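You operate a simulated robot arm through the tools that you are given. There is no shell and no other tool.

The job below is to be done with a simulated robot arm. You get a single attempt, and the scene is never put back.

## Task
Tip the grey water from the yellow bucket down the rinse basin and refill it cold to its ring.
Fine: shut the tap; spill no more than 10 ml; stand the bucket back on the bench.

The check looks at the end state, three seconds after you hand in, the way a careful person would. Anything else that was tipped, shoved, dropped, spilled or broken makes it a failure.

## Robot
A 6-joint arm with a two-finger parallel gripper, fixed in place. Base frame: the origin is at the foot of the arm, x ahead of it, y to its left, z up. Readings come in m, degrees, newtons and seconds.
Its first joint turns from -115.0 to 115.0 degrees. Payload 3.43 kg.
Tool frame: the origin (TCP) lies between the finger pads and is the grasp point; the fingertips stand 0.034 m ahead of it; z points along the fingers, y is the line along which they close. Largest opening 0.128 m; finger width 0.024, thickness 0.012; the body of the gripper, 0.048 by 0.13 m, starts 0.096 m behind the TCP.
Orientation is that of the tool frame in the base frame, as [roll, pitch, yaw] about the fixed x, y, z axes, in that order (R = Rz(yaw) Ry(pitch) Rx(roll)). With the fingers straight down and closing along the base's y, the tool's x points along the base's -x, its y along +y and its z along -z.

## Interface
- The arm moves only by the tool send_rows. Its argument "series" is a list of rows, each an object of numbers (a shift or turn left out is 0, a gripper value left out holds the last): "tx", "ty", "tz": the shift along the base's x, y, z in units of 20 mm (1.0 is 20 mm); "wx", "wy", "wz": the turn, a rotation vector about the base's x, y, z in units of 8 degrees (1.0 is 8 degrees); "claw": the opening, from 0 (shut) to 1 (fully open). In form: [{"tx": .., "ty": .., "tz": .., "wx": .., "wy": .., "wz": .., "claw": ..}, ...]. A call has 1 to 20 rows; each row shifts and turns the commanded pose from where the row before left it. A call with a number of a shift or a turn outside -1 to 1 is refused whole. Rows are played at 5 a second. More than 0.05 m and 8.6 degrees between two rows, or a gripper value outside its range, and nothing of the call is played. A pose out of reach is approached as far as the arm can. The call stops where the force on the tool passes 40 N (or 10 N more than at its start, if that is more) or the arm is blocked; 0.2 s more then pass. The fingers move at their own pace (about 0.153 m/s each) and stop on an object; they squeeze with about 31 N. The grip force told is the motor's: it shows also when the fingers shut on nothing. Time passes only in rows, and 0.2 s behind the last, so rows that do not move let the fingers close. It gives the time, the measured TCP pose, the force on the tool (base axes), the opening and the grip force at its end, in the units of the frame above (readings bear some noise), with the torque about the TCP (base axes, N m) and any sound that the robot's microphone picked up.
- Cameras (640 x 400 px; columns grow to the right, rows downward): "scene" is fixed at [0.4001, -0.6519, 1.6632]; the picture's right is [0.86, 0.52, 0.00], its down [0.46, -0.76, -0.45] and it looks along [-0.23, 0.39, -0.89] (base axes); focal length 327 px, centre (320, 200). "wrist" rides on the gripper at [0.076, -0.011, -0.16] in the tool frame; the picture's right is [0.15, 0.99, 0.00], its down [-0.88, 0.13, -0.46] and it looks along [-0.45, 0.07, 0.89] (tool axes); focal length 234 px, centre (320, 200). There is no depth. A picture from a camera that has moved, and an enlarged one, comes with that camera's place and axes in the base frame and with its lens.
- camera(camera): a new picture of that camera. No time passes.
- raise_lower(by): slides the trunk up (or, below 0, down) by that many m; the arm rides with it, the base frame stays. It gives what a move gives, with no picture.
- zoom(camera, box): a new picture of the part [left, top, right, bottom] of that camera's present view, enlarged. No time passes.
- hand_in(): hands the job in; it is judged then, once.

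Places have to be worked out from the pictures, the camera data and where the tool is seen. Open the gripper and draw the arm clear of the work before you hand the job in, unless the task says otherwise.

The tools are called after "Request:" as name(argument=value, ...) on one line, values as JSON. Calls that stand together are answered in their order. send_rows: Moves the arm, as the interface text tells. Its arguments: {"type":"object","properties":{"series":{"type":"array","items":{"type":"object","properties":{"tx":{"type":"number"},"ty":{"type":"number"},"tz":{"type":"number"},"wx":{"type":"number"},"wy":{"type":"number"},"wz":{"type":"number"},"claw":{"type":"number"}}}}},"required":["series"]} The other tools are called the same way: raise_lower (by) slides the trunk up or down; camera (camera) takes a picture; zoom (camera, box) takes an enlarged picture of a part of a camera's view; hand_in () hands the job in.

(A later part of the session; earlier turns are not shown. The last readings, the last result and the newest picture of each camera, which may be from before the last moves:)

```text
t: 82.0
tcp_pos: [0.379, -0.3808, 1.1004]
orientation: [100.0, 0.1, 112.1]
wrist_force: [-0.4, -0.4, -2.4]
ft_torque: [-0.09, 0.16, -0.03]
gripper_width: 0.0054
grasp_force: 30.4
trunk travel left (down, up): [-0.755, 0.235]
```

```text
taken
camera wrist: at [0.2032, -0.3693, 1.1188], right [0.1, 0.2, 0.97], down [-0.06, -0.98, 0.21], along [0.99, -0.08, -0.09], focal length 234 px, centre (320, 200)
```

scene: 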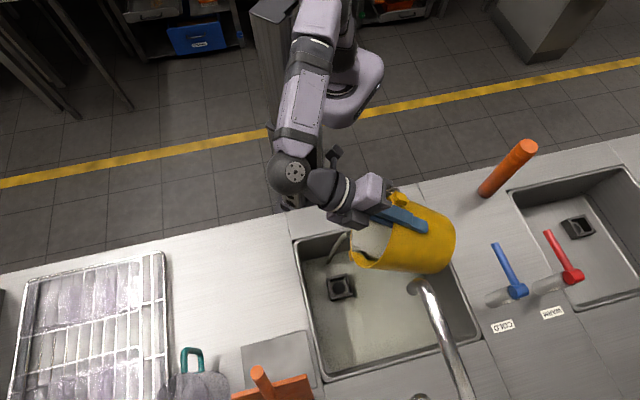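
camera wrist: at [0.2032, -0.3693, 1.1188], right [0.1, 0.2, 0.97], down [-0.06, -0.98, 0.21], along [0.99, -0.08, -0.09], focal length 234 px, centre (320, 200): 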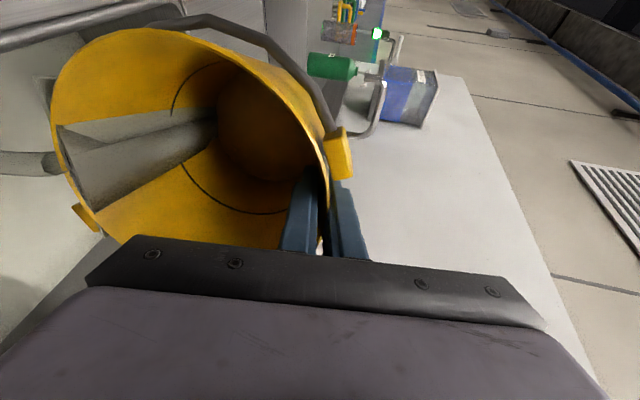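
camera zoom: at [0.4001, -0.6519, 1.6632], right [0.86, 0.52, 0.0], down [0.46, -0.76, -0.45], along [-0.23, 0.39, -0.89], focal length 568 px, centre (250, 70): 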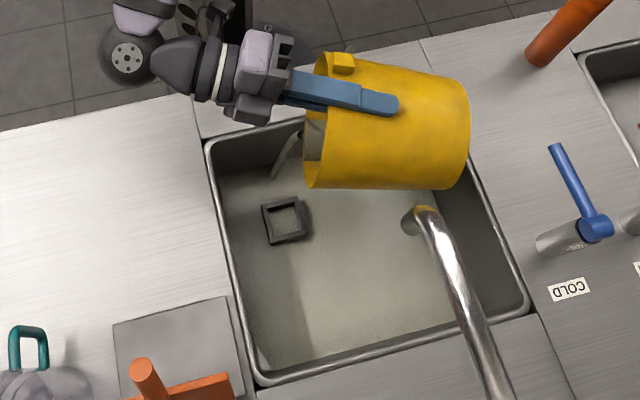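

Load is down to 2.4 N. I'll finish the tip to about 102° and hold to drain.

Request:
send_rows(series=[{"wx": 0.0925, "wy": -0.227, "tx": -0.25, "ty": -0.1}, {"wx": 0.0925, "wy": -0.227, "tx": -0.25, "ty": -0.1}, {"wx": 0.0925, "wy": -0.227, "tx": -0.25, "ty": -0.1}, {"wx": 0.0925, "wy": -0.227, "tx": -0.25, "ty": -0.1}, {"wx": 0.0925, "wy": -0.227, "tx": -0.25, "ty": -0.1}, {"wx": 0.0925, "wy": -0.227, "tx": -0.25, "ty": -0.1}, {"wx": 0.0925, "wy": -0.227, "tx": -0.25, "ty": -0.1}, {"wx": 0.0925, "wy": -0.227, "tx": -0.25, "ty": -0.1}, {"wx": 0.0925, "wy": -0.227, "tx": -0.25, "ty": -0.1}, {"wx": 0.0925, "wy": -0.227, "tx": -0.25, "ty": -0.1}, {"wx": 0.0925, "wy": -0.227, "tx": -0.25, "ty": -0.1}, {}, {}, {}, {}, {}, {}, {}, {}])

Request:
zoom(camera="scene", box=[230, 160, 490, 390])

Request:
camera(camera="wrist")

```text
t: 86.0
tcp_pos: [0.3249, -0.4013, 1.1026]
orientation: [78.4, 0.1, 112.3]
wrist_force: [-0.4, -0.4, -2.1]
ft_torque: [-0.07, 0.1, -0.01]
gripper_width: 0.005
grasp_force: 30.8
trunk travel left (down, up): [-0.755, 0.235]
```

```text
1.74 times, centred on (360, 275) of scene
camera zoom: at [0.4001, -0.6519, 1.6632], right [0.86, 0.52, 0.0], down [0.46, -0.76, -0.45], along [-0.23, 0.39, -0.89], focal length 568 px, centre (250, 70)
```

zoom: 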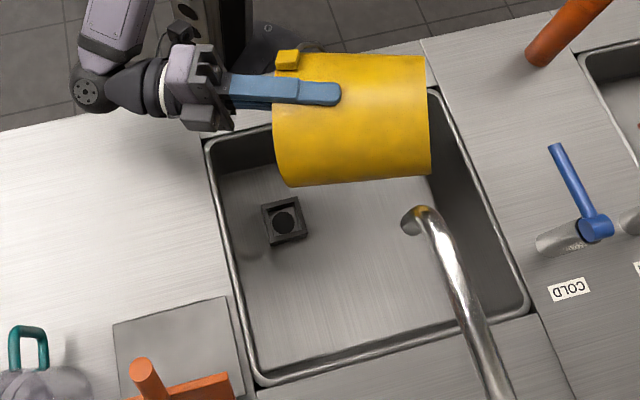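

```text
taken
camera wrist: at [0.1536, -0.3897, 1.0594], right [-0.24, 0.06, 0.97], down [-0.1, -0.99, 0.04], along [0.97, -0.09, 0.25], focal length 234 px, centre (320, 200)
```

wrist: 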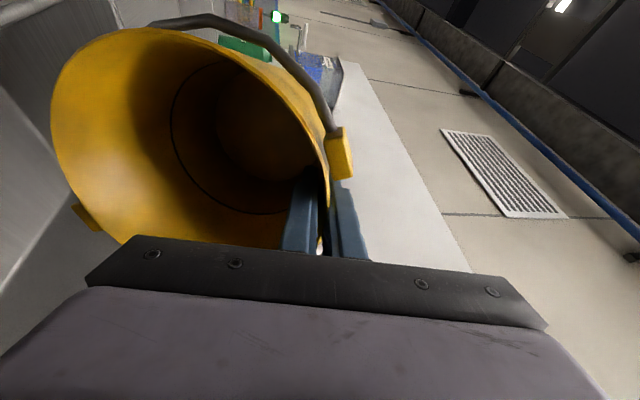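

The bucket is empty at 2.1 N and the basin has drained. I'll bring the bucket back upright along a similar path.

Request:
send_rows(series=[{"wx": -0.37, "wy": 0.907, "tx": 0.31, "ty": 0.15}, {"wx": -0.37, "wy": 0.907, "tx": 0.31, "ty": 0.15}, {"wx": -0.37, "wy": 0.907, "tx": 0.31, "ty": 0.15}, {"wx": -0.37, "wy": 0.907, "tx": 0.31, "ty": 0.15}, {"wx": -0.37, "wy": 0.907, "tx": 0.31, "ty": 0.15}, {"wx": -0.37, "wy": 0.907, "tx": 0.31, "ty": 0.15}, {"wx": -0.37, "wy": 0.907, "tx": 0.31, "ty": 0.15}, {"wx": -0.37, "wy": 0.907, "tx": 0.31, "ty": 0.15}, {"wx": -0.37, "wy": 0.907, "tx": 0.31, "ty": 0.15}, {"wx": -0.37, "wy": 0.907, "tx": 0.31, "ty": 0.15}, {"wx": -0.37, "wy": 0.907, "tx": 0.31, "ty": 0.15}, {"wx": -0.37, "wy": 0.907, "tx": 0.31, "ty": 0.15}, {"wx": -0.37, "wy": 0.907, "tx": 0.31, "ty": 0.15}, {"wx": -0.27, "wy": 0.662, "tx": 0.31, "ty": 0.15}])

Request:
camera(camera="scene")

Request:
camera(camera="wrist")

```text
t: 89.0
tcp_pos: [0.4125, -0.36, 1.1027]
orientation: [-173.8, -0.1, 112.2]
wrist_force: [0.4, -0.2, -1.7]
ft_torque: [0.04, -0.11, 0.01]
gripper_width: 0.0058
grasp_force: 31.4
trunk travel left (down, up): [-0.755, 0.235]
```

```text
taken
```

scene: 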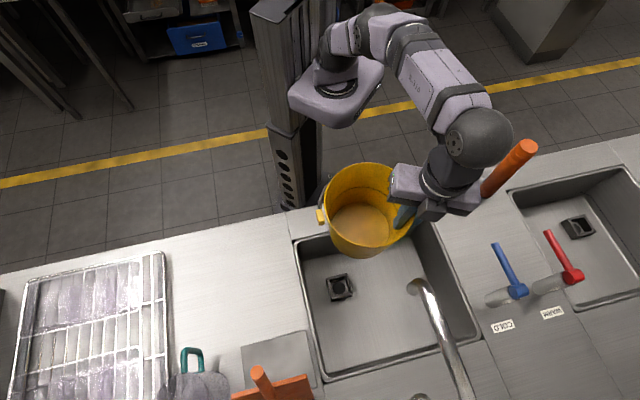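

```text
taken
camera wrist: at [0.3888, -0.2865, 1.2622], right [0.85, 0.51, -0.11], down [0.5, -0.75, 0.44], along [0.14, -0.43, -0.89], focal length 234 px, centre (320, 200)
```

wrist: 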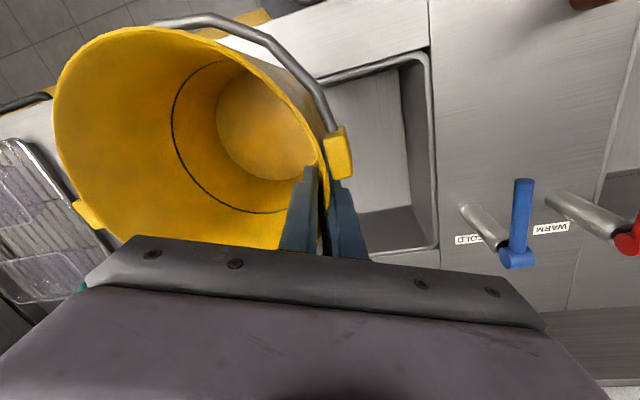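

The bucket is upright, empty and still firmly held. I'll rotate it about its own centre by about 112° so the grip ends up on the robot side, which lets me lower it under the spout without the gripper hitting the spout.

Request:
send_rows(series=[{"wz": 1, "tx": -0.24, "ty": 0.49}, {"wz": 1, "tx": -0.3, "ty": 0.45}, {"wz": 1, "tx": -0.365, "ty": 0.405}, {"wz": 1, "tx": -0.42, "ty": 0.35}, {"wz": 1, "tx": -0.46, "ty": 0.29}, {"wz": 1, "tx": -0.495, "ty": 0.22}, {"wz": 1, "tx": -0.525, "ty": 0.15}, {"wz": 1, "tx": -0.54, "ty": 0.075}, {"wz": 1, "tx": -0.54, "ty": 0}, {"wz": 1, "tx": -0.54, "ty": -0.075}, {"wz": 1, "tx": -0.525, "ty": -0.15}, {"wz": 1, "tx": -0.495, "ty": -0.22}, {"wz": 1, "tx": -0.46, "ty": -0.29}, {"wz": 1, "tx": -0.42, "ty": -0.35}])

Request:
camera(camera="scene")

Request:
camera(camera="wrist")

```text
t: 92.0
tcp_pos: [0.2846, -0.3333, 1.102]
orientation: [-174.0, 0.1, -135.6]
wrist_force: [0.6, 0.2, -1.6]
ft_torque: [0.12, 0.08, 0.01]
gripper_width: 0.0053
grasp_force: 31.0
trunk travel left (down, up): [-0.755, 0.235]
```

```text
taken
```

scene: 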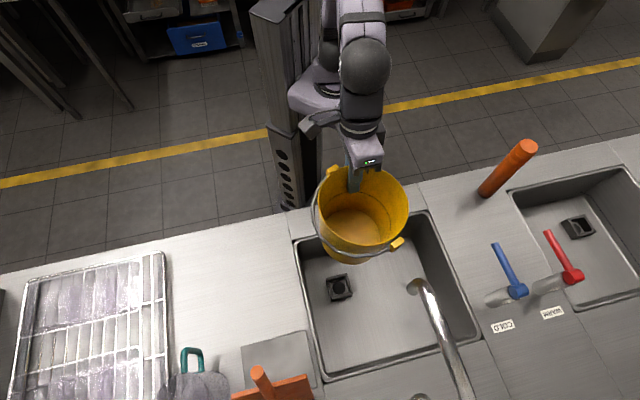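

```text
taken
camera wrist: at [0.2266, -0.381, 1.2622], right [-0.79, 0.6, -0.1], down [0.5, 0.74, 0.44], along [0.34, 0.3, -0.89], focal length 234 px, centre (320, 200)
```

wrist: 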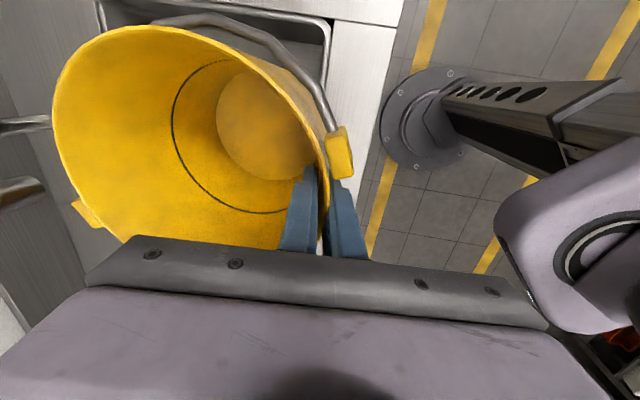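

The bail hangs down along the bucket wall, now on the left-far side. I'll first drop to keep the rim under the spout outlet height, then move out under the spout. I'm aiming for bucket centre u≈0.025, v≈0.65, clear of the raised drain frame.

Request:
send_rows(series=[{"tz": -1}, {"tz": -1}, {"tz": -1}, {"tx": 0.86, "ty": -0.34}, {"tx": 0.86, "ty": -0.34}, {"tx": 0.86, "ty": -0.34}, {"tx": 0.86, "ty": -0.34}, {"tx": 0.86, "ty": -0.34, "tz": -0.4}, {"tx": 0.86, "ty": -0.34, "tz": -0.4}, {"tx": 0.86, "ty": -0.34, "tz": -0.4}, {"tx": 0.86, "ty": -0.34, "tz": -0.4}])

Request:
camera(camera="scene")

Request:
zoom(camera="scene", box=[280, 180, 500, 390])

Request:
camera(camera="wrist")

```text
t: 94.4
tcp_pos: [0.424, -0.3876, 1.0102]
orientation: [-174.0, -0.2, -135.7]
wrist_force: [-0.2, -0.6, -2.0]
ft_torque: [0.17, 0.09, 0.02]
gripper_width: 0.0051
grasp_force: 31.3
trunk travel left (down, up): [-0.755, 0.235]
```

```text
taken
```

scene: 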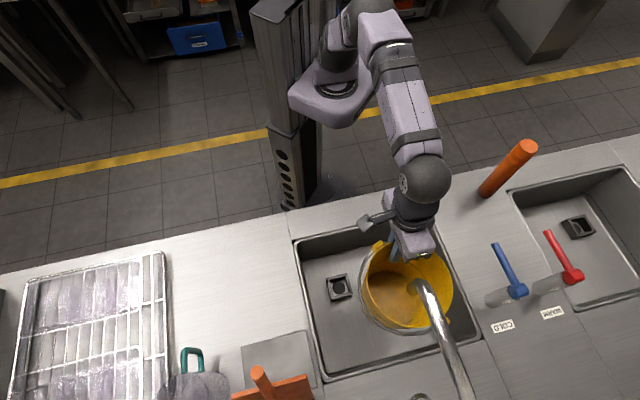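

```text
1.90 times, centred on (390, 285) of scene
camera zoom: at [0.4001, -0.6519, 1.6632], right [0.86, 0.52, 0.0], down [0.46, -0.76, -0.45], along [-0.23, 0.39, -0.89], focal length 622 px, centre (187, 38)
```

zoom: 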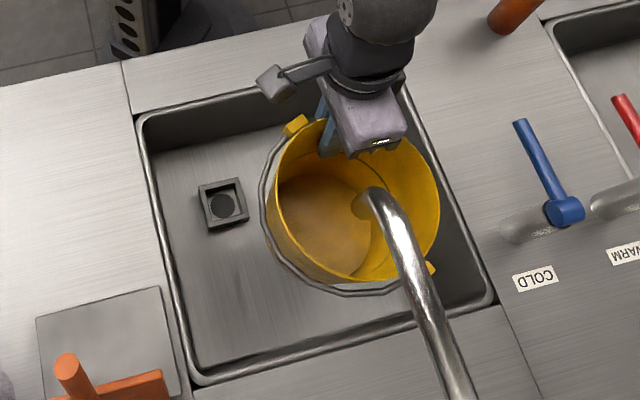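

```text
taken
camera wrist: at [0.3658, -0.436, 1.1693], right [-0.79, 0.6, -0.1], down [0.51, 0.74, 0.44], along [0.34, 0.3, -0.89], focal length 234 px, centre (320, 200)
```

wrist: 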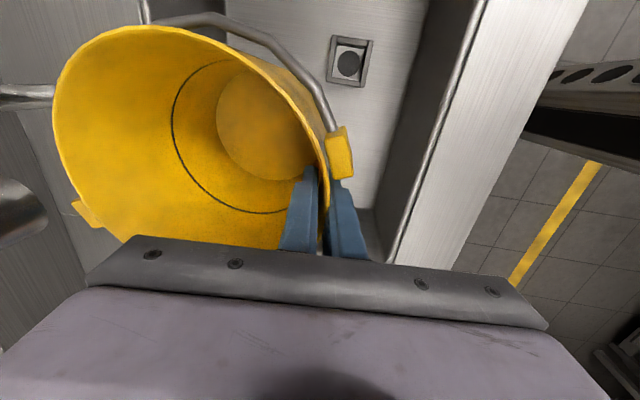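

The bucket is under the spout with the outlet over its interior, clear of the drain. I'll lower it toward the basin floor.

Request:
send_rows(series=[{"tz": -1}, {"tz": -1}, {"tz": -1}, {"tz": -1}, {"tz": -1}, {"tz": -0.6}, {"tz": -0.4}])

Request:
zoom(camera="scene", box=[280, 180, 500, 390])

```text
t: 96.0
tcp_pos: [0.4215, -0.3858, 0.8885]
orientation: [-174.0, -0.1, -135.7]
wrist_force: [0.0, -0.5, -1.5]
ft_torque: [0.11, 0.1, 0.03]
gripper_width: 0.0051
grasp_force: 31.0
trunk travel left (down, up): [-0.755, 0.235]
```

```text
1.90 times, centred on (390, 285) of scene
camera zoom: at [0.4001, -0.6519, 1.6632], right [0.86, 0.52, 0.0], down [0.46, -0.76, -0.45], along [-0.23, 0.39, -0.89], focal length 622 px, centre (187, 38)
```

zoom: 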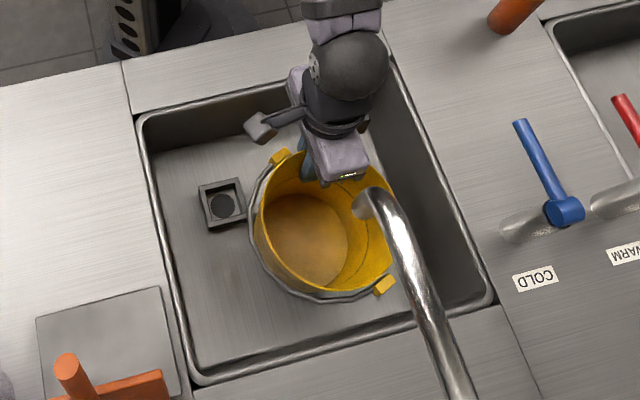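

Request:
send_rows(series=[{"tz": -0.2}, {"tz": -0.2}, {"tz": -0.2}])

Request:
send_rows(series=[{"tz": -0.15}, {"tz": -0.15}])

```text
t: 96.8
tcp_pos: [0.4224, -0.3878, 0.8776]
orientation: [-174.0, -0.2, -135.7]
wrist_force: [-1.1, 0.4, -2.6]
ft_torque: [0.09, 0.11, -0.01]
gripper_width: 0.0053
grasp_force: 31.0
trunk travel left (down, up): [-0.755, 0.235]
```

```text
t: 97.4
tcp_pos: [0.4223, -0.3875, 0.871]
orientation: [-174.1, 0.0, -135.7]
wrist_force: [-0.2, 0.6, -2.0]
ft_torque: [0.14, 0.06, 0.01]
gripper_width: 0.0049
grasp_force: 30.8
trunk travel left (down, up): [-0.755, 0.235]
```

No contact yet at z 0.871. I'll keep going in small steps.

Request:
send_rows(series=[{"tz": -0.15}, {"tz": -0.15}])

Request:
send_rows(series=[{"tz": -0.15}, {"tz": -0.15}])

```text
t: 98.0
tcp_pos: [0.4221, -0.3883, 0.8662]
orientation: [-174.0, -0.2, -135.7]
wrist_force: [-0.8, 0.6, -1.4]
ft_torque: [0.1, 0.07, 0.02]
gripper_width: 0.0054
grasp_force: 31.2
trunk travel left (down, up): [-0.755, 0.235]
```

```text
t: 98.6
tcp_pos: [0.4222, -0.3878, 0.8633]
orientation: [-173.6, 0.0, -135.7]
wrist_force: [-4.9, 2.4, 16.5]
ft_torque: [0.3, -0.52, 0.14]
gripper_width: 0.0052
grasp_force: 30.6
trunk travel left (down, up): [-0.755, 0.235]
```

Contact with the floor: 16.5 N up, floor z≈0.744. I'll ease up slightly to relieve the force, then check before releasing.

Request:
send_rows(series=[{"tz": 0.1}, {}])

Request:
zoom(camera="scene", box=[280, 180, 500, 390])

Request:
camera(camera="wrist")

```text
t: 99.2
tcp_pos: [0.4212, -0.3866, 0.8639]
orientation: [-173.7, -0.1, -135.7]
wrist_force: [-1.5, -1.0, 13.6]
ft_torque: [-0.16, -0.71, -0.09]
gripper_width: 0.005
grasp_force: 31.0
trunk travel left (down, up): [-0.755, 0.235]
```

```text
1.90 times, centred on (390, 285) of scene
camera zoom: at [0.4001, -0.6519, 1.6632], right [0.86, 0.52, 0.0], down [0.46, -0.76, -0.45], along [-0.23, 0.39, -0.89], focal length 622 px, centre (187, 38)
```

zoom: 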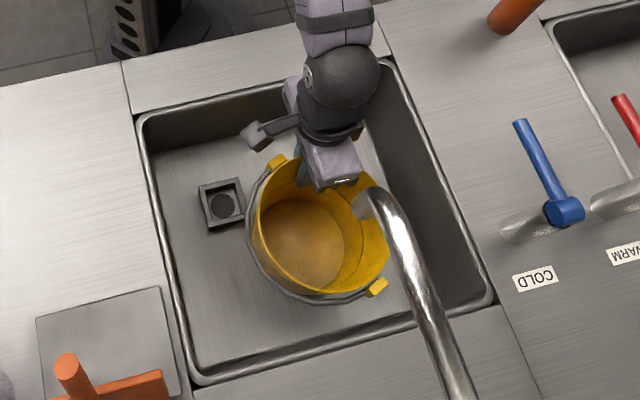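

```text
taken
camera wrist: at [0.3633, -0.4349, 1.0237], right [-0.79, 0.6, -0.11], down [0.51, 0.74, 0.44], along [0.34, 0.29, -0.89], focal length 234 px, centre (320, 200)
```

wrist: 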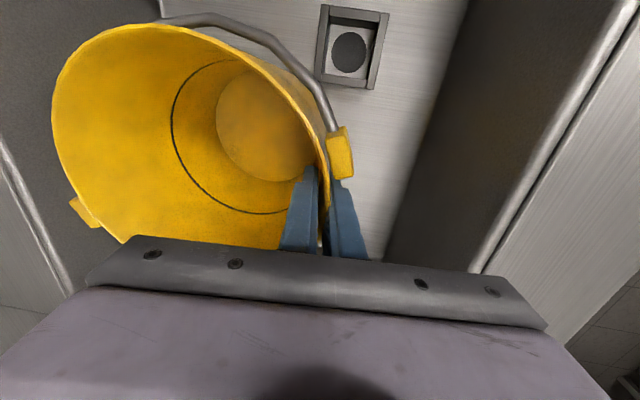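

Request:
send_rows(series=[{"tz": 0.12}, {}])

```text
t: 99.8
tcp_pos: [0.4221, -0.387, 0.8633]
orientation: [-174.2, 0.0, -135.7]
wrist_force: [0.5, -1.1, 4.0]
ft_torque: [-0.18, -0.49, -0.12]
gripper_width: 0.0051
grasp_force: 31.4
trunk travel left (down, up): [-0.755, 0.235]
```

Nearly unloaded at 4 N. I'll open the fingers gradually to release the bucket.

Request:
send_rows(series=[{"claw": 0.08}, {"claw": 0.15}, {"claw": 0.25}, {"claw": 0.4}, {"claw": 0.5}, {}])

Request:
camera(camera="wrist")

Request:
zoom(camera="scene", box=[280, 180, 500, 390])

```text
t: 101.2
tcp_pos: [0.4233, -0.3868, 0.8642]
orientation: [-173.8, -0.1, -135.7]
wrist_force: [0.2, 0.8, 0.4]
ft_torque: [0.01, -0.01, 0.01]
gripper_width: 0.0641
grasp_force: 0.1
trunk travel left (down, up): [-0.755, 0.235]
```

```text
taken
camera wrist: at [0.3644, -0.435, 1.0249], right [-0.79, 0.6, -0.1], down [0.51, 0.74, 0.44], along [0.34, 0.29, -0.89], focal length 234 px, centre (320, 200)
```

wrist: 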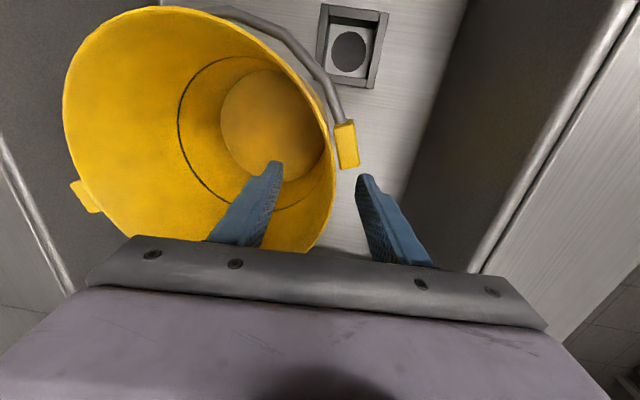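

```text
1.90 times, centred on (390, 285) of scene
camera zoom: at [0.4001, -0.6519, 1.6632], right [0.86, 0.52, 0.0], down [0.46, -0.76, -0.45], along [-0.23, 0.39, -0.89], focal length 622 px, centre (187, 38)
```

zoom: 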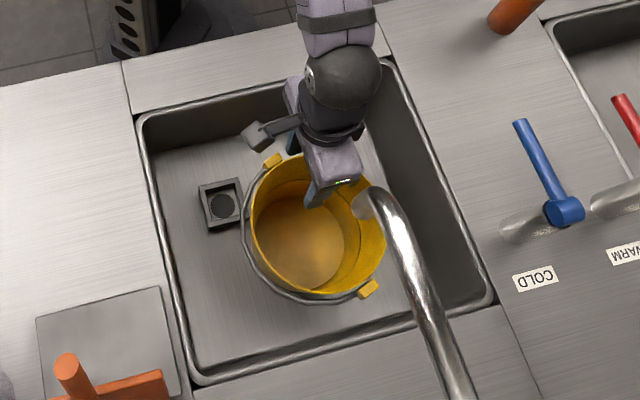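

Released, and the bucket stands on the basin floor. I'll back off 1 cm toward the robot and lift the fingers clear.

Request:
send_rows(series=[{"tx": -0.3, "ty": 0.3}, {"tz": 0.8}, {"tz": 1}, {"tz": 1}, {"tz": 1}, {"tz": 1}, {"tz": 1, "tx": -0.5, "ty": 0.5}, {"tz": 1, "tx": -0.5, "ty": 0.5}, {"tz": 1, "tx": -0.5, "ty": 0.5}, {"tz": 1, "tx": -0.5, "ty": 0.5}, {"tz": 1, "tx": -0.5, "ty": 0.5}])

Request:
camera(camera="scene")

Request:
camera(camera="wrist")

```text
t: 103.6
tcp_pos: [0.3662, -0.3309, 1.0625]
orientation: [-173.9, -0.1, -135.7]
wrist_force: [-0.1, 0.2, 0.1]
ft_torque: [-0.04, -0.03, 0.03]
gripper_width: 0.064
grasp_force: 0.1
trunk travel left (down, up): [-0.755, 0.235]
```

```text
taken
```

scene: 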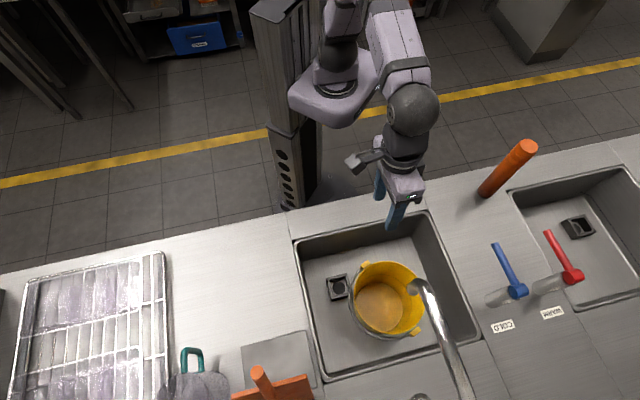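

```text
taken
camera wrist: at [0.3071, -0.3781, 1.2223], right [-0.79, 0.6, -0.1], down [0.51, 0.74, 0.44], along [0.34, 0.29, -0.89], focal length 234 px, centre (320, 200)
```

wrist: 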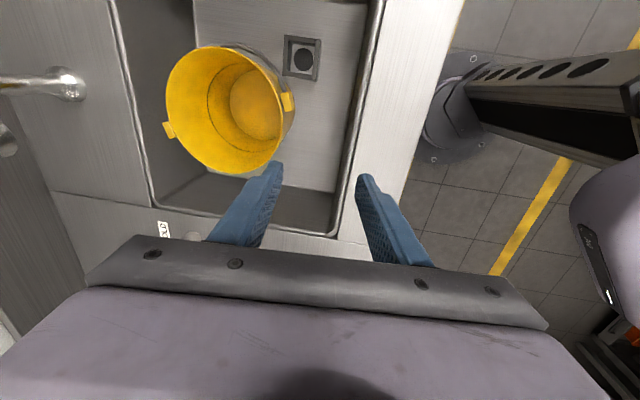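

The bucket stands under the spout with the stream line inside the rim. Now for the cold lever: I'll straighten the tool, turn it to yaw 135 and move right of the basin for a closer look.

Request:
send_rows(series=[{"wx": 0.537, "wy": 0.524, "tz": 0.5}, {"wz": -0.94, "tx": 0.3, "ty": 0.73, "tz": 0.2}, {"wz": -0.94, "tx": 0.3, "ty": 0.73, "tz": 0.2}, {"wz": -0.94, "tx": 0.3, "ty": 0.73, "tz": 0.2}, {"wz": -0.94, "tx": 0.3, "ty": 0.73, "tz": 0.2}, {"wz": -0.94, "tx": 0.3, "ty": 0.73, "tz": 0.2}, {"wz": -0.94, "tx": 0.3, "ty": 0.73, "tz": 0.2}, {"wz": -0.94, "tx": 0.3, "ty": 0.73, "tz": 0.2}, {"wz": -0.94, "tx": 0.3, "ty": 0.73, "tz": 0.2}, {"wz": -0.94, "tx": 0.3, "ty": 0.73}, {"wz": -0.94, "tx": 0.3, "ty": 0.73}, {"wz": -0.94, "tx": 0.3, "ty": 0.73}, {"wz": -0.94, "tx": 0.3, "ty": 0.73}])

Request:
camera(camera="wrist")

Request:
camera(camera="scene")

```text
t: 106.4
tcp_pos: [0.4387, -0.1559, 1.103]
orientation: [-180.0, -0.1, 133.9]
wrist_force: [0.9, 0.8, 0.3]
ft_torque: [-0.02, 0.01, 0.0]
gripper_width: 0.0643
grasp_force: 0.1
trunk travel left (down, up): [-0.755, 0.235]
```

```text
taken
camera wrist: at [0.3781, -0.1078, 1.2626], right [0.61, 0.79, 0.0], down [0.71, -0.54, 0.45], along [0.36, -0.28, -0.89], focal length 234 px, centre (320, 200)
```

wrist: 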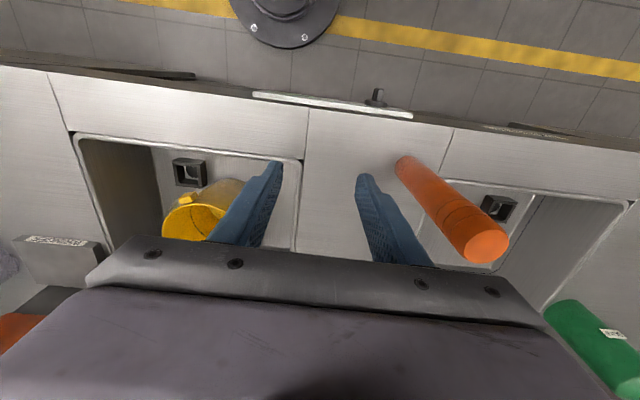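

```text
taken
```

scene: 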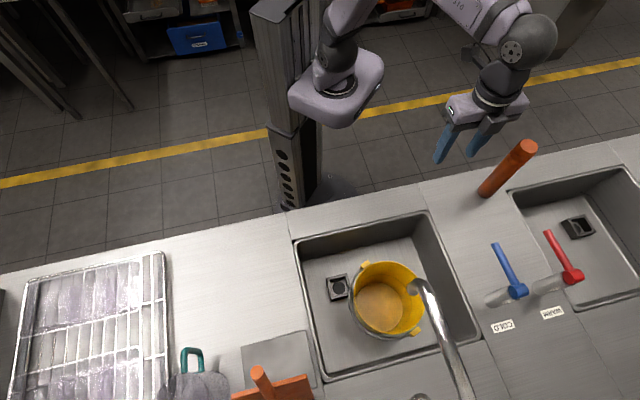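

I'll tilt the tool outward about 40° so the wrist camera can see the levers up close.

Request:
send_rows(series=[{"wx": -0.7, "wy": -0.7, "tx": 0.2, "ty": -0.2, "tz": 0.3}, {"wx": -0.7, "wy": -0.7, "tx": 0.2, "ty": -0.2, "tz": 0.3}, {"wx": -0.7, "wy": -0.7, "tx": 0.2, "ty": -0.2, "tz": 0.3}, {"wx": -0.7, "wy": -0.7, "tx": 0.2, "ty": -0.2, "tz": 0.3}, {"wx": -0.7, "wy": -0.7, "tx": 0.2, "ty": -0.2, "tz": 0.3}])

Request:
camera(camera="wrist")

Request:
zoom(camera="wrist", box=[240, 60, 480, 240])

```text
t: 107.6
tcp_pos: [0.4586, -0.177, 1.1331]
orientation: [179.1, 39.7, 133.8]
wrist_force: [0.6, 0.0, -0.4]
ft_torque: [0.0, -0.03, 0.01]
gripper_width: 0.0641
grasp_force: 0.1
trunk travel left (down, up): [-0.755, 0.235]
```

```text
taken
camera wrist: at [0.3378, -0.0685, 1.2075], right [0.63, 0.77, -0.08], down [0.36, -0.19, 0.91], along [0.69, -0.61, -0.4], focal length 234 px, centre (320, 200)
```

wrist: 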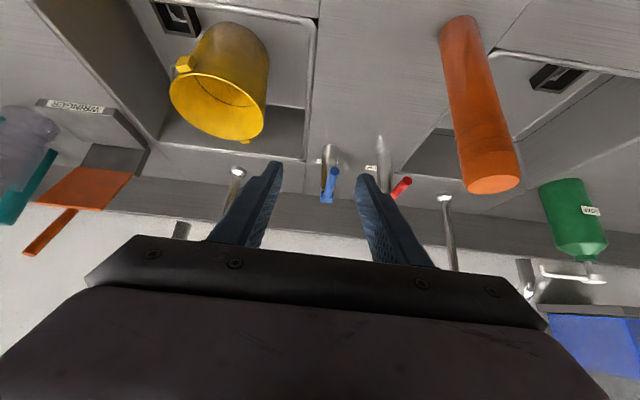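

```text
2.22 times, centred on (360, 150) of wrist
camera zoom: at [0.3378, -0.0685, 1.2075], right [0.63, 0.77, -0.08], down [0.36, -0.19, 0.91], along [0.69, -0.61, -0.4], focal length 520 px, centre (231, 311)
```

zoom: 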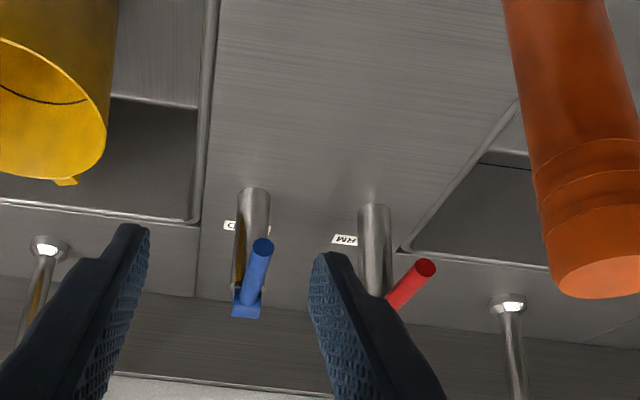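

The blue lever points straight at the robot from a horizontal-axis hub, so it probably lifts or drops about that axis. I'll bring the half-open fingers near its tip at about 45° tilt, so they can straddle it sideways.

Request:
send_rows(series=[{"wx": -0.46, "wy": -0.46, "tx": 0.7, "ty": -0.4, "tz": -0.3}, {"tx": 0.8, "ty": -0.5, "tz": -0.5}, {"tx": 0.8, "ty": -0.5, "tz": -0.5}, {"tx": 0.8, "ty": -0.5, "tz": -0.5}, {"tx": 0.8, "ty": -0.5, "tz": -0.5}, {"tx": 0.8, "ty": -0.5, "tz": -0.5}])

Request:
camera(camera="wrist")

Request:
camera(camera="scene")

```text
t: 109.0
tcp_pos: [0.5522, -0.2348, 1.075]
orientation: [179.1, 44.7, 133.7]
wrist_force: [-0.9, -0.5, -0.1]
ft_torque: [0.02, -0.03, 0.0]
gripper_width: 0.0642
grasp_force: 0.1
trunk travel left (down, up): [-0.755, 0.235]
```

```text
taken
camera wrist: at [0.428, -0.1231, 1.1359], right [0.64, 0.77, -0.09], down [0.3, -0.13, 0.94], along [0.71, -0.63, -0.31], focal length 234 px, centre (320, 200)
```

wrist: 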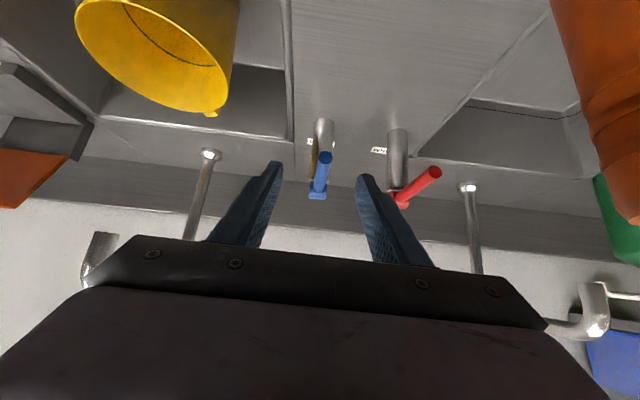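

```text
taken
```

scene: 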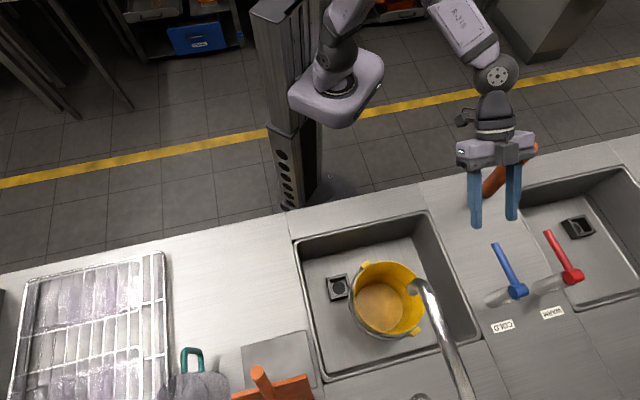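

Request:
send_rows(series=[{"tx": 0.576, "ty": -0.49, "tz": -0.61}, {"tx": 0.576, "ty": -0.49, "tz": -0.61}, {"tx": 0.576, "ty": -0.49, "tz": -0.61}])

Request:
zoom(camera="wrist", box=[200, 60, 460, 260])

Request:
zoom(camera="scene", box=[430, 130, 620, 330])

```text
t: 109.8
tcp_pos: [0.5873, -0.2641, 1.0397]
orientation: [179.1, 44.7, 133.7]
wrist_force: [-0.3, -0.2, 0.6]
ft_torque: [-0.01, -0.01, -0.01]
gripper_width: 0.0641
grasp_force: 0.1
trunk travel left (down, up): [-0.755, 0.235]
```

```text
2.00 times, centred on (330, 160) of wrist
camera zoom: at [0.4629, -0.1527, 1.0998], right [0.64, 0.77, -0.09], down [0.3, -0.13, 0.94], along [0.71, -0.63, -0.31], focal length 468 px, centre (300, 280)
```

zoom: 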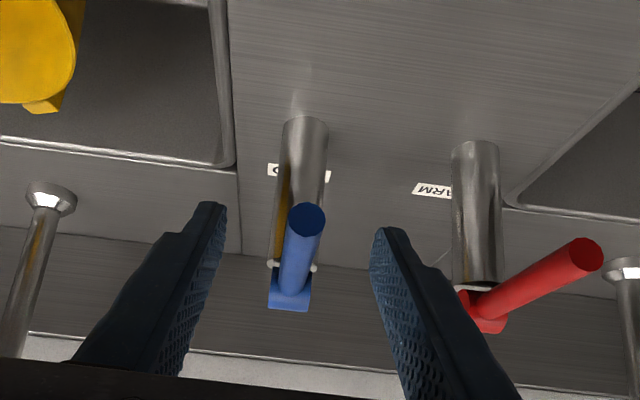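

```text
2.00 times, centred on (525, 230) of scene
camera zoom: at [0.4001, -0.6519, 1.6632], right [0.86, 0.52, 0.0], down [0.46, -0.76, -0.45], along [-0.23, 0.39, -0.89], focal length 653 px, centre (-90, 140)
```

zoom: 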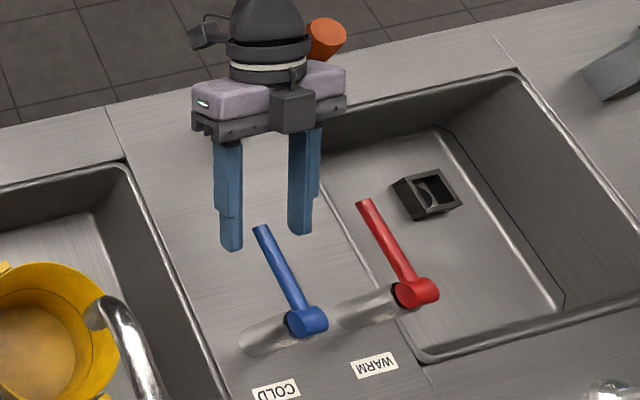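

The lever tip is centred between the fingers. I'll advance to put the pads around it and close.

Request:
send_rows(series=[{"tx": 0.576, "ty": -0.49, "tz": -0.61}, {"tx": 0.576, "ty": -0.49, "tz": -0.61}, {"claw": 0.3}, {"claw": 0.2}, {"claw": 0.1}, {"claw": 0.0}, {}])

Request:
zoom(camera="wrist", box=[200, 60, 460, 260])

Request:
zoom(camera="scene", box=[430, 130, 620, 330])

```text
t: 111.4
tcp_pos: [0.6083, -0.2848, 1.0148]
orientation: [179.2, 44.7, 133.6]
wrist_force: [-2.8, -4.5, -0.5]
ft_torque: [0.02, 0.12, 0.91]
gripper_width: 0.0156
grasp_force: 44.8
trunk travel left (down, up): [-0.755, 0.235]
```

```text
2.00 times, centred on (330, 160) of wrist
camera zoom: at [0.4848, -0.1727, 1.0751], right [0.64, 0.77, -0.09], down [0.3, -0.13, 0.94], along [0.71, -0.63, -0.32], focal length 468 px, centre (300, 280)
```

zoom: 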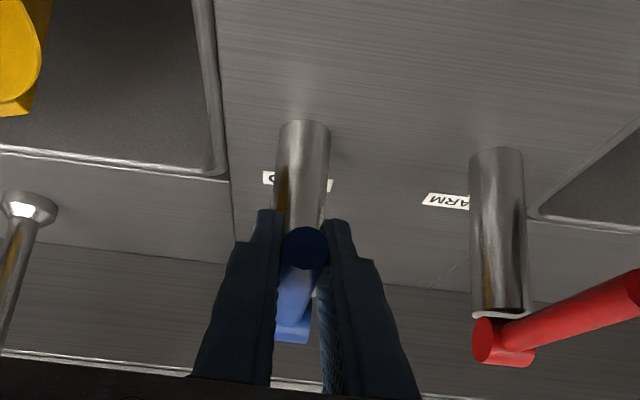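

```text
2.00 times, centred on (525, 230) of scene
camera zoom: at [0.4001, -0.6519, 1.6632], right [0.86, 0.52, 0.0], down [0.46, -0.76, -0.45], along [-0.23, 0.39, -0.89], focal length 653 px, centre (-90, 140)
```

zoom: 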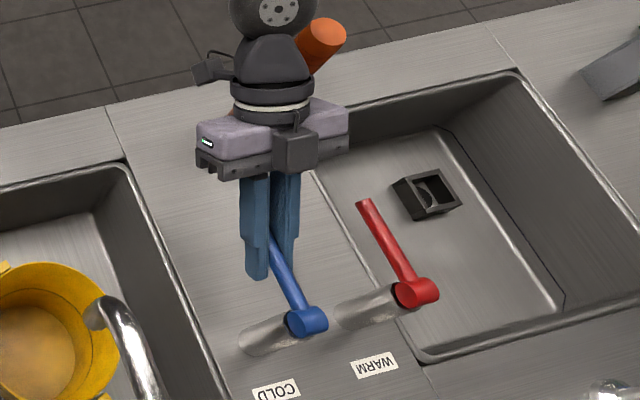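

The lever is gripped (15.6 mm), and the small sideways force shows it doesn't swing laterally. I'll try a small upward test of 4 mm.

Request:
send_rows(series=[{"tz": 0.1}, {"tz": 0.1}, {}])

Request:
camera(camera="scene")

```text
t: 112.2
tcp_pos: [0.6102, -0.2834, 1.0154]
orientation: [179.3, 44.2, 133.8]
wrist_force: [-5.5, -4.4, -15.3]
ft_torque: [0.76, 0.82, 1.01]
gripper_width: 0.0155
grasp_force: 45.1
trunk travel left (down, up): [-0.755, 0.235]
```

```text
taken
```

scene: 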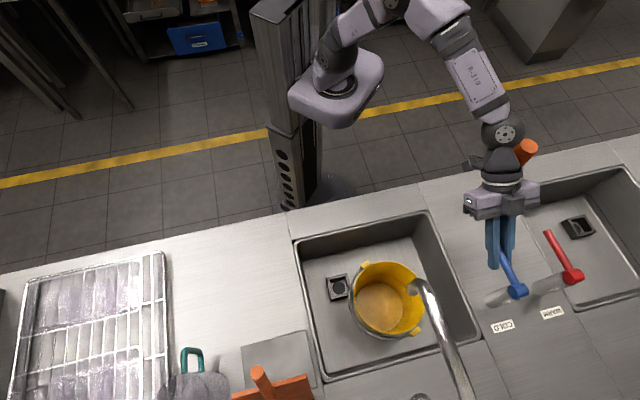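

Going up meets 15 N with almost no motion. I'll return to neutral and test downward.

Request:
send_rows(series=[{"tz": -0.1}, {"tz": -0.1}, {"tz": -0.1}, {"tz": -0.1}, {}])

Request:
zoom(camera="scene", box=[340, 180, 600, 350])

```text
t: 113.4
tcp_pos: [0.6096, -0.2842, 1.0142]
orientation: [179.0, 45.0, 133.4]
wrist_force: [-7.4, -5.9, 1.8]
ft_torque: [0.14, 0.14, 0.83]
gripper_width: 0.0155
grasp_force: 45.0
trunk travel left (down, up): [-0.755, 0.235]
```

```text
2.35 times, centred on (470, 265) of scene
camera zoom: at [0.4001, -0.6519, 1.6632], right [0.86, 0.52, 0.0], down [0.46, -0.76, -0.45], along [-0.23, 0.39, -0.89], focal length 769 px, centre (-33, 47)
```

zoom: 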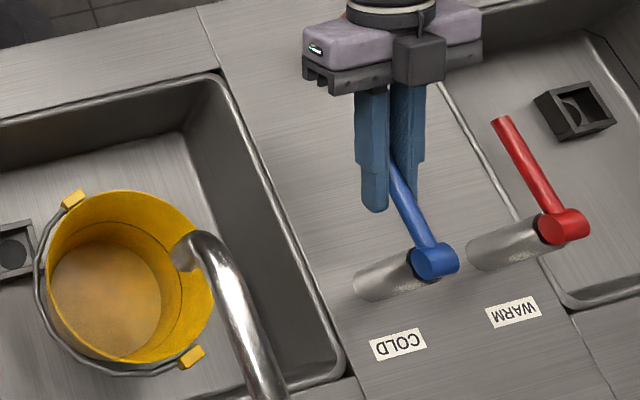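

Request:
send_rows(series=[{"tz": -0.15}, {"tz": -0.15}, {}])

Request:
send_rows(series=[{"tz": -0.15}, {"tz": -0.15}, {}])

Request:
zoom(camera="scene", box=[340, 180, 600, 350])

```text
t: 114.2
tcp_pos: [0.6092, -0.2838, 1.0134]
orientation: [178.5, 45.5, 133.3]
wrist_force: [-3.4, -10.7, 28.3]
ft_torque: [-0.3, -0.33, 0.8]
gripper_width: 0.0157
grasp_force: 45.3
trunk travel left (down, up): [-0.755, 0.235]
```

```text
t: 115.0
tcp_pos: [0.6095, -0.2841, 1.0101]
orientation: [178.3, 45.7, 133.2]
wrist_force: [-6.1, -8.1, 36.3]
ft_torque: [0.02, 0.07, 0.72]
gripper_width: 0.0157
grasp_force: 44.4
trunk travel left (down, up): [-0.755, 0.235]
```

```text
2.35 times, centred on (470, 265) of scene
camera zoom: at [0.4001, -0.6519, 1.6632], right [0.86, 0.52, 0.0], down [0.46, -0.76, -0.45], along [-0.23, 0.39, -0.89], focal length 769 px, centre (-33, 47)
```

zoom: 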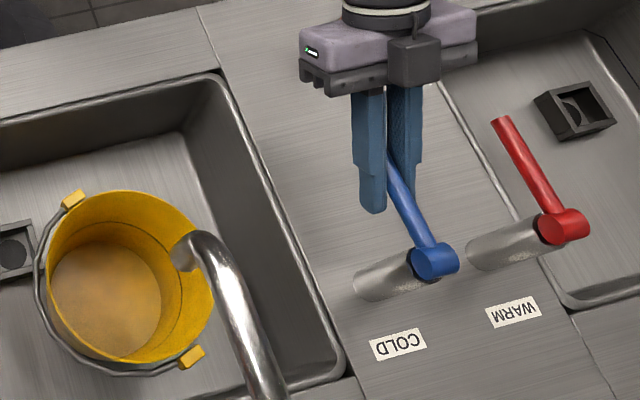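

Down is firmly blocked. Upward only got a light test, so I'll push up further while watching force and lever position.

Request:
send_rows(series=[{"tz": 0.2}, {"tz": 0.2}, {"tz": 0.2}, {"tz": 0.2}, {}])

Request:
send_rows(series=[{"tz": 0.15}, {"tz": 0.15}, {}])

Request:
zoom(camera="scene", box=[340, 180, 600, 350])

```text
t: 116.2
tcp_pos: [0.6095, -0.2845, 1.0123]
orientation: [179.1, 44.4, 133.6]
wrist_force: [-0.8, -11.8, 0.9]
ft_torque: [0.03, -0.09, 0.94]
gripper_width: 0.0156
grasp_force: 45.0
trunk travel left (down, up): [-0.755, 0.235]
```

```text
t: 117.0
tcp_pos: [0.6095, -0.2839, 1.0168]
orientation: [179.2, 44.2, 133.7]
wrist_force: [-5.5, -6.2, -15.5]
ft_torque: [0.9, 0.82, 0.89]
gripper_width: 0.016
grasp_force: 45.3
trunk travel left (down, up): [-0.755, 0.235]
```

```text
2.35 times, centred on (470, 265) of scene
camera zoom: at [0.4001, -0.6519, 1.6632], right [0.86, 0.52, 0.0], down [0.46, -0.76, -0.45], along [-0.23, 0.39, -0.89], focal length 769 px, centre (-33, 47)
```

zoom: 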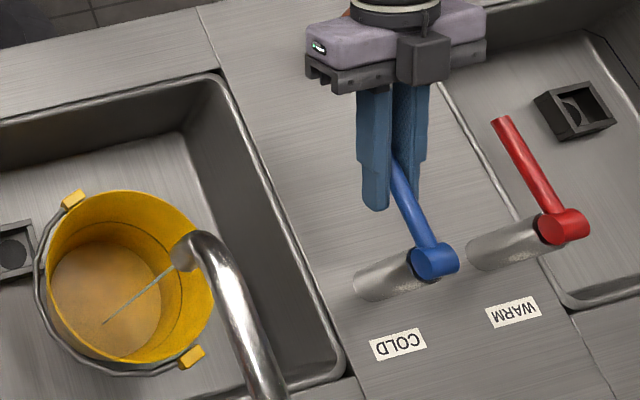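

Lifting opens the tap: a thin stream now falls into the bucket. I'll open it somewhat further, following the lever's arc.

Request:
send_rows(series=[{"tz": 0.25}, {"tz": 0.25}, {"tz": 0.25, "tx": 0.03, "ty": -0.03}, {"tz": 0.25, "tx": 0.04, "ty": -0.04}, {}])

Request:
zoom(camera="scene", box=[340, 180, 600, 350])

```text
t: 118.2
tcp_pos: [0.6108, -0.2848, 1.0381]
orientation: [179.4, 44.3, 133.7]
wrist_force: [-7.6, -6.0, -17.9]
ft_torque: [1.12, 0.74, 1.42]
gripper_width: 0.0153
grasp_force: 45.1
trunk travel left (down, up): [-0.755, 0.235]
```

```text
2.35 times, centred on (470, 265) of scene
camera zoom: at [0.4001, -0.6519, 1.6632], right [0.86, 0.52, 0.0], down [0.46, -0.76, -0.45], along [-0.23, 0.39, -0.89], focal length 769 px, centre (-33, 47)
```

zoom: 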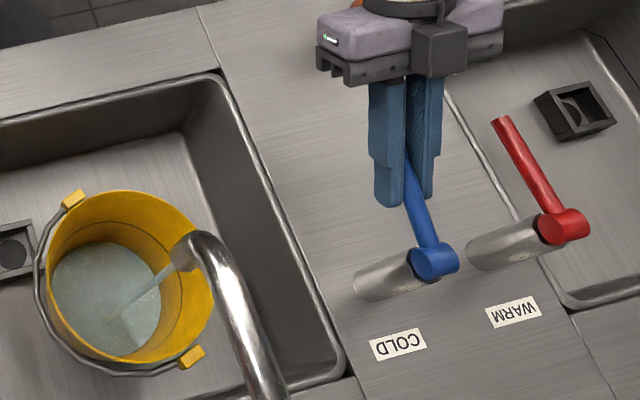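

Good flow, all landing in the bucket. I'll hold and monitor the level.

Request:
send_rows(series=[{}, {}, {}])

Request:
zoom(camera="scene", box=[335, 245, 445, 345])

```text
t: 119.0
tcp_pos: [0.6108, -0.2855, 1.0373]
orientation: [179.2, 44.3, 133.8]
wrist_force: [-6.9, -5.7, -16.8]
ft_torque: [1.15, 0.74, 1.46]
gripper_width: 0.0155
grasp_force: 45.1
trunk travel left (down, up): [-0.755, 0.235]
```

```text
4.00 times, centred on (390, 295) of scene
camera zoom: at [0.4001, -0.6519, 1.6632], right [0.86, 0.52, 0.0], down [0.46, -0.76, -0.45], along [-0.23, 0.39, -0.89], focal length 1307 px, centre (40, -180)
```

zoom: 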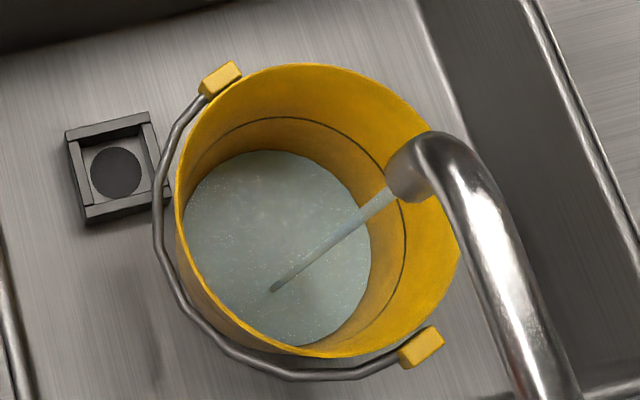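

The ring line is visible above the water. I'll keep filling in short steps.

Request:
send_rows(series=[{}, {}, {}, {}])

Request:
zoom(camera="scene", box=[335, 245, 445, 345])

```text
t: 120.0
tcp_pos: [0.6103, -0.2862, 1.0369]
orientation: [179.3, 44.4, 133.8]
wrist_force: [-6.1, -6.3, -16.7]
ft_torque: [1.17, 0.69, 1.46]
gripper_width: 0.0154
grasp_force: 45.2
trunk travel left (down, up): [-0.755, 0.235]
```

```text
4.00 times, centred on (390, 295) of scene
camera zoom: at [0.4001, -0.6519, 1.6632], right [0.86, 0.52, 0.0], down [0.46, -0.76, -0.45], along [-0.23, 0.39, -0.89], focal length 1307 px, centre (40, -180)
```

zoom: 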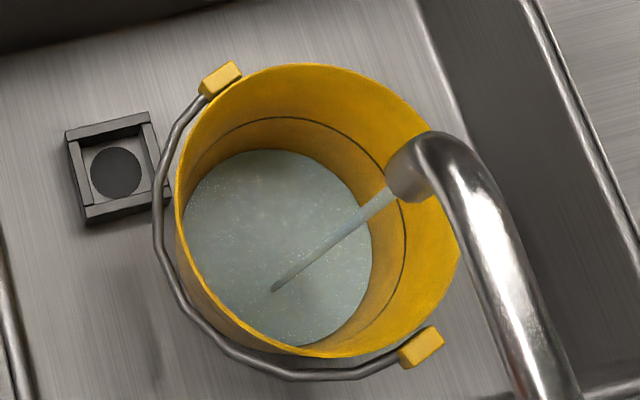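

Request:
send_rows(series=[{}, {}, {}, {}, {}, {}, {}, {}, {}])

Request:
zoom(camera="scene", box=[335, 245, 445, 345])

```text
t: 122.0
tcp_pos: [0.6107, -0.2869, 1.0386]
orientation: [179.3, 44.4, 133.7]
wrist_force: [-6.4, -6.2, -15.7]
ft_torque: [1.07, 0.67, 1.5]
gripper_width: 0.0158
grasp_force: 45.4
trunk travel left (down, up): [-0.755, 0.235]
```

```text
4.00 times, centred on (390, 295) of scene
camera zoom: at [0.4001, -0.6519, 1.6632], right [0.86, 0.52, 0.0], down [0.46, -0.76, -0.45], along [-0.23, 0.39, -0.89], focal length 1307 px, centre (40, -180)
```

zoom: 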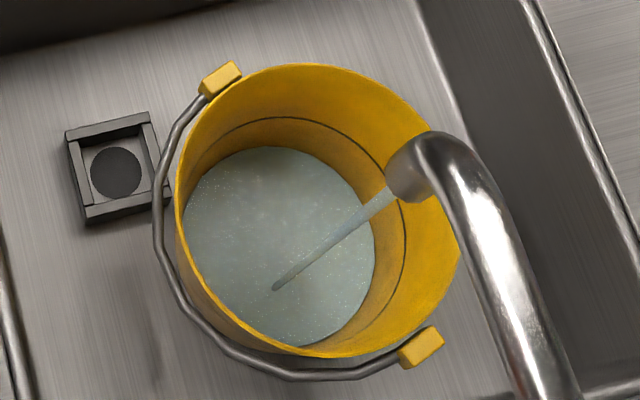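

Steady slow rise. I'll continue with longer waits.

Request:
send_rows(series=[{}, {}, {}, {}, {}, {}, {}, {}, {}, {}, {}, {}, {}, {}, {}, {}, {}, {}, {}, {}])

Request:
zoom(camera="scene", box=[335, 245, 445, 345])

```text
t: 126.2
tcp_pos: [0.6116, -0.285, 1.0389]
orientation: [179.3, 44.4, 133.7]
wrist_force: [-7.0, -6.8, -13.4]
ft_torque: [0.97, 0.52, 1.43]
gripper_width: 0.0155
grasp_force: 45.1
trunk travel left (down, up): [-0.755, 0.235]
```

```text
4.00 times, centred on (390, 295) of scene
camera zoom: at [0.4001, -0.6519, 1.6632], right [0.86, 0.52, 0.0], down [0.46, -0.76, -0.45], along [-0.23, 0.39, -0.89], focal length 1307 px, centre (40, -180)
```

zoom: 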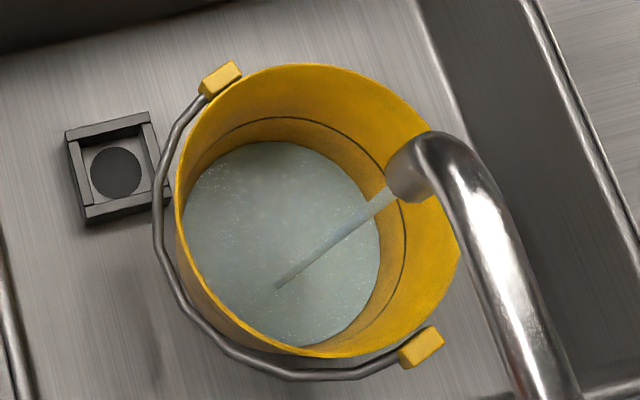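

Request:
send_rows(series=[{}, {}, {}, {}, {}, {}, {}, {}, {}, {}, {}, {}, {}, {}, {}, {}, {}, {}, {}, {}])

Request:
zoom(camera="scene", box=[335, 245, 445, 345])

```text
t: 130.4
tcp_pos: [0.6103, -0.2853, 1.0396]
orientation: [179.2, 44.5, 133.7]
wrist_force: [-8.0, -7.0, -12.6]
ft_torque: [0.93, 0.43, 1.45]
gripper_width: 0.0155
grasp_force: 44.6
trunk travel left (down, up): [-0.755, 0.235]
```

```text
4.00 times, centred on (390, 295) of scene
camera zoom: at [0.4001, -0.6519, 1.6632], right [0.86, 0.52, 0.0], down [0.46, -0.76, -0.45], along [-0.23, 0.39, -0.89], focal length 1307 px, centre (40, -180)
```

zoom: 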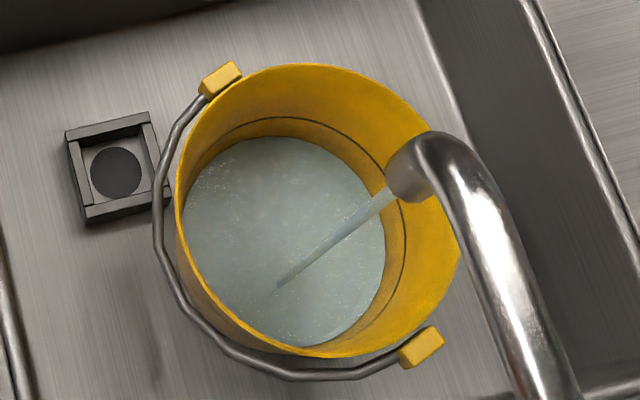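

Request:
send_rows(series=[{}, {}, {}, {}, {}, {}, {}, {}, {}, {}, {}, {}, {}, {}, {}, {}, {}, {}, {}, {}])

Request:
zoom(camera="scene", box=[335, 245, 445, 345])

```text
t: 134.6
tcp_pos: [0.6109, -0.2867, 1.0401]
orientation: [179.1, 44.6, 133.6]
wrist_force: [-7.6, -8.3, -11.0]
ft_torque: [0.79, 0.34, 1.39]
gripper_width: 0.0153
grasp_force: 44.8
trunk travel left (down, up): [-0.755, 0.235]
```

```text
4.00 times, centred on (390, 295) of scene
camera zoom: at [0.4001, -0.6519, 1.6632], right [0.86, 0.52, 0.0], down [0.46, -0.76, -0.45], along [-0.23, 0.39, -0.89], focal length 1307 px, centre (40, -180)
```

zoom: 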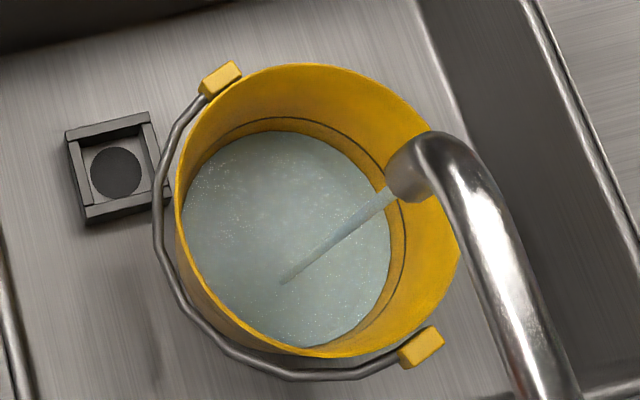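

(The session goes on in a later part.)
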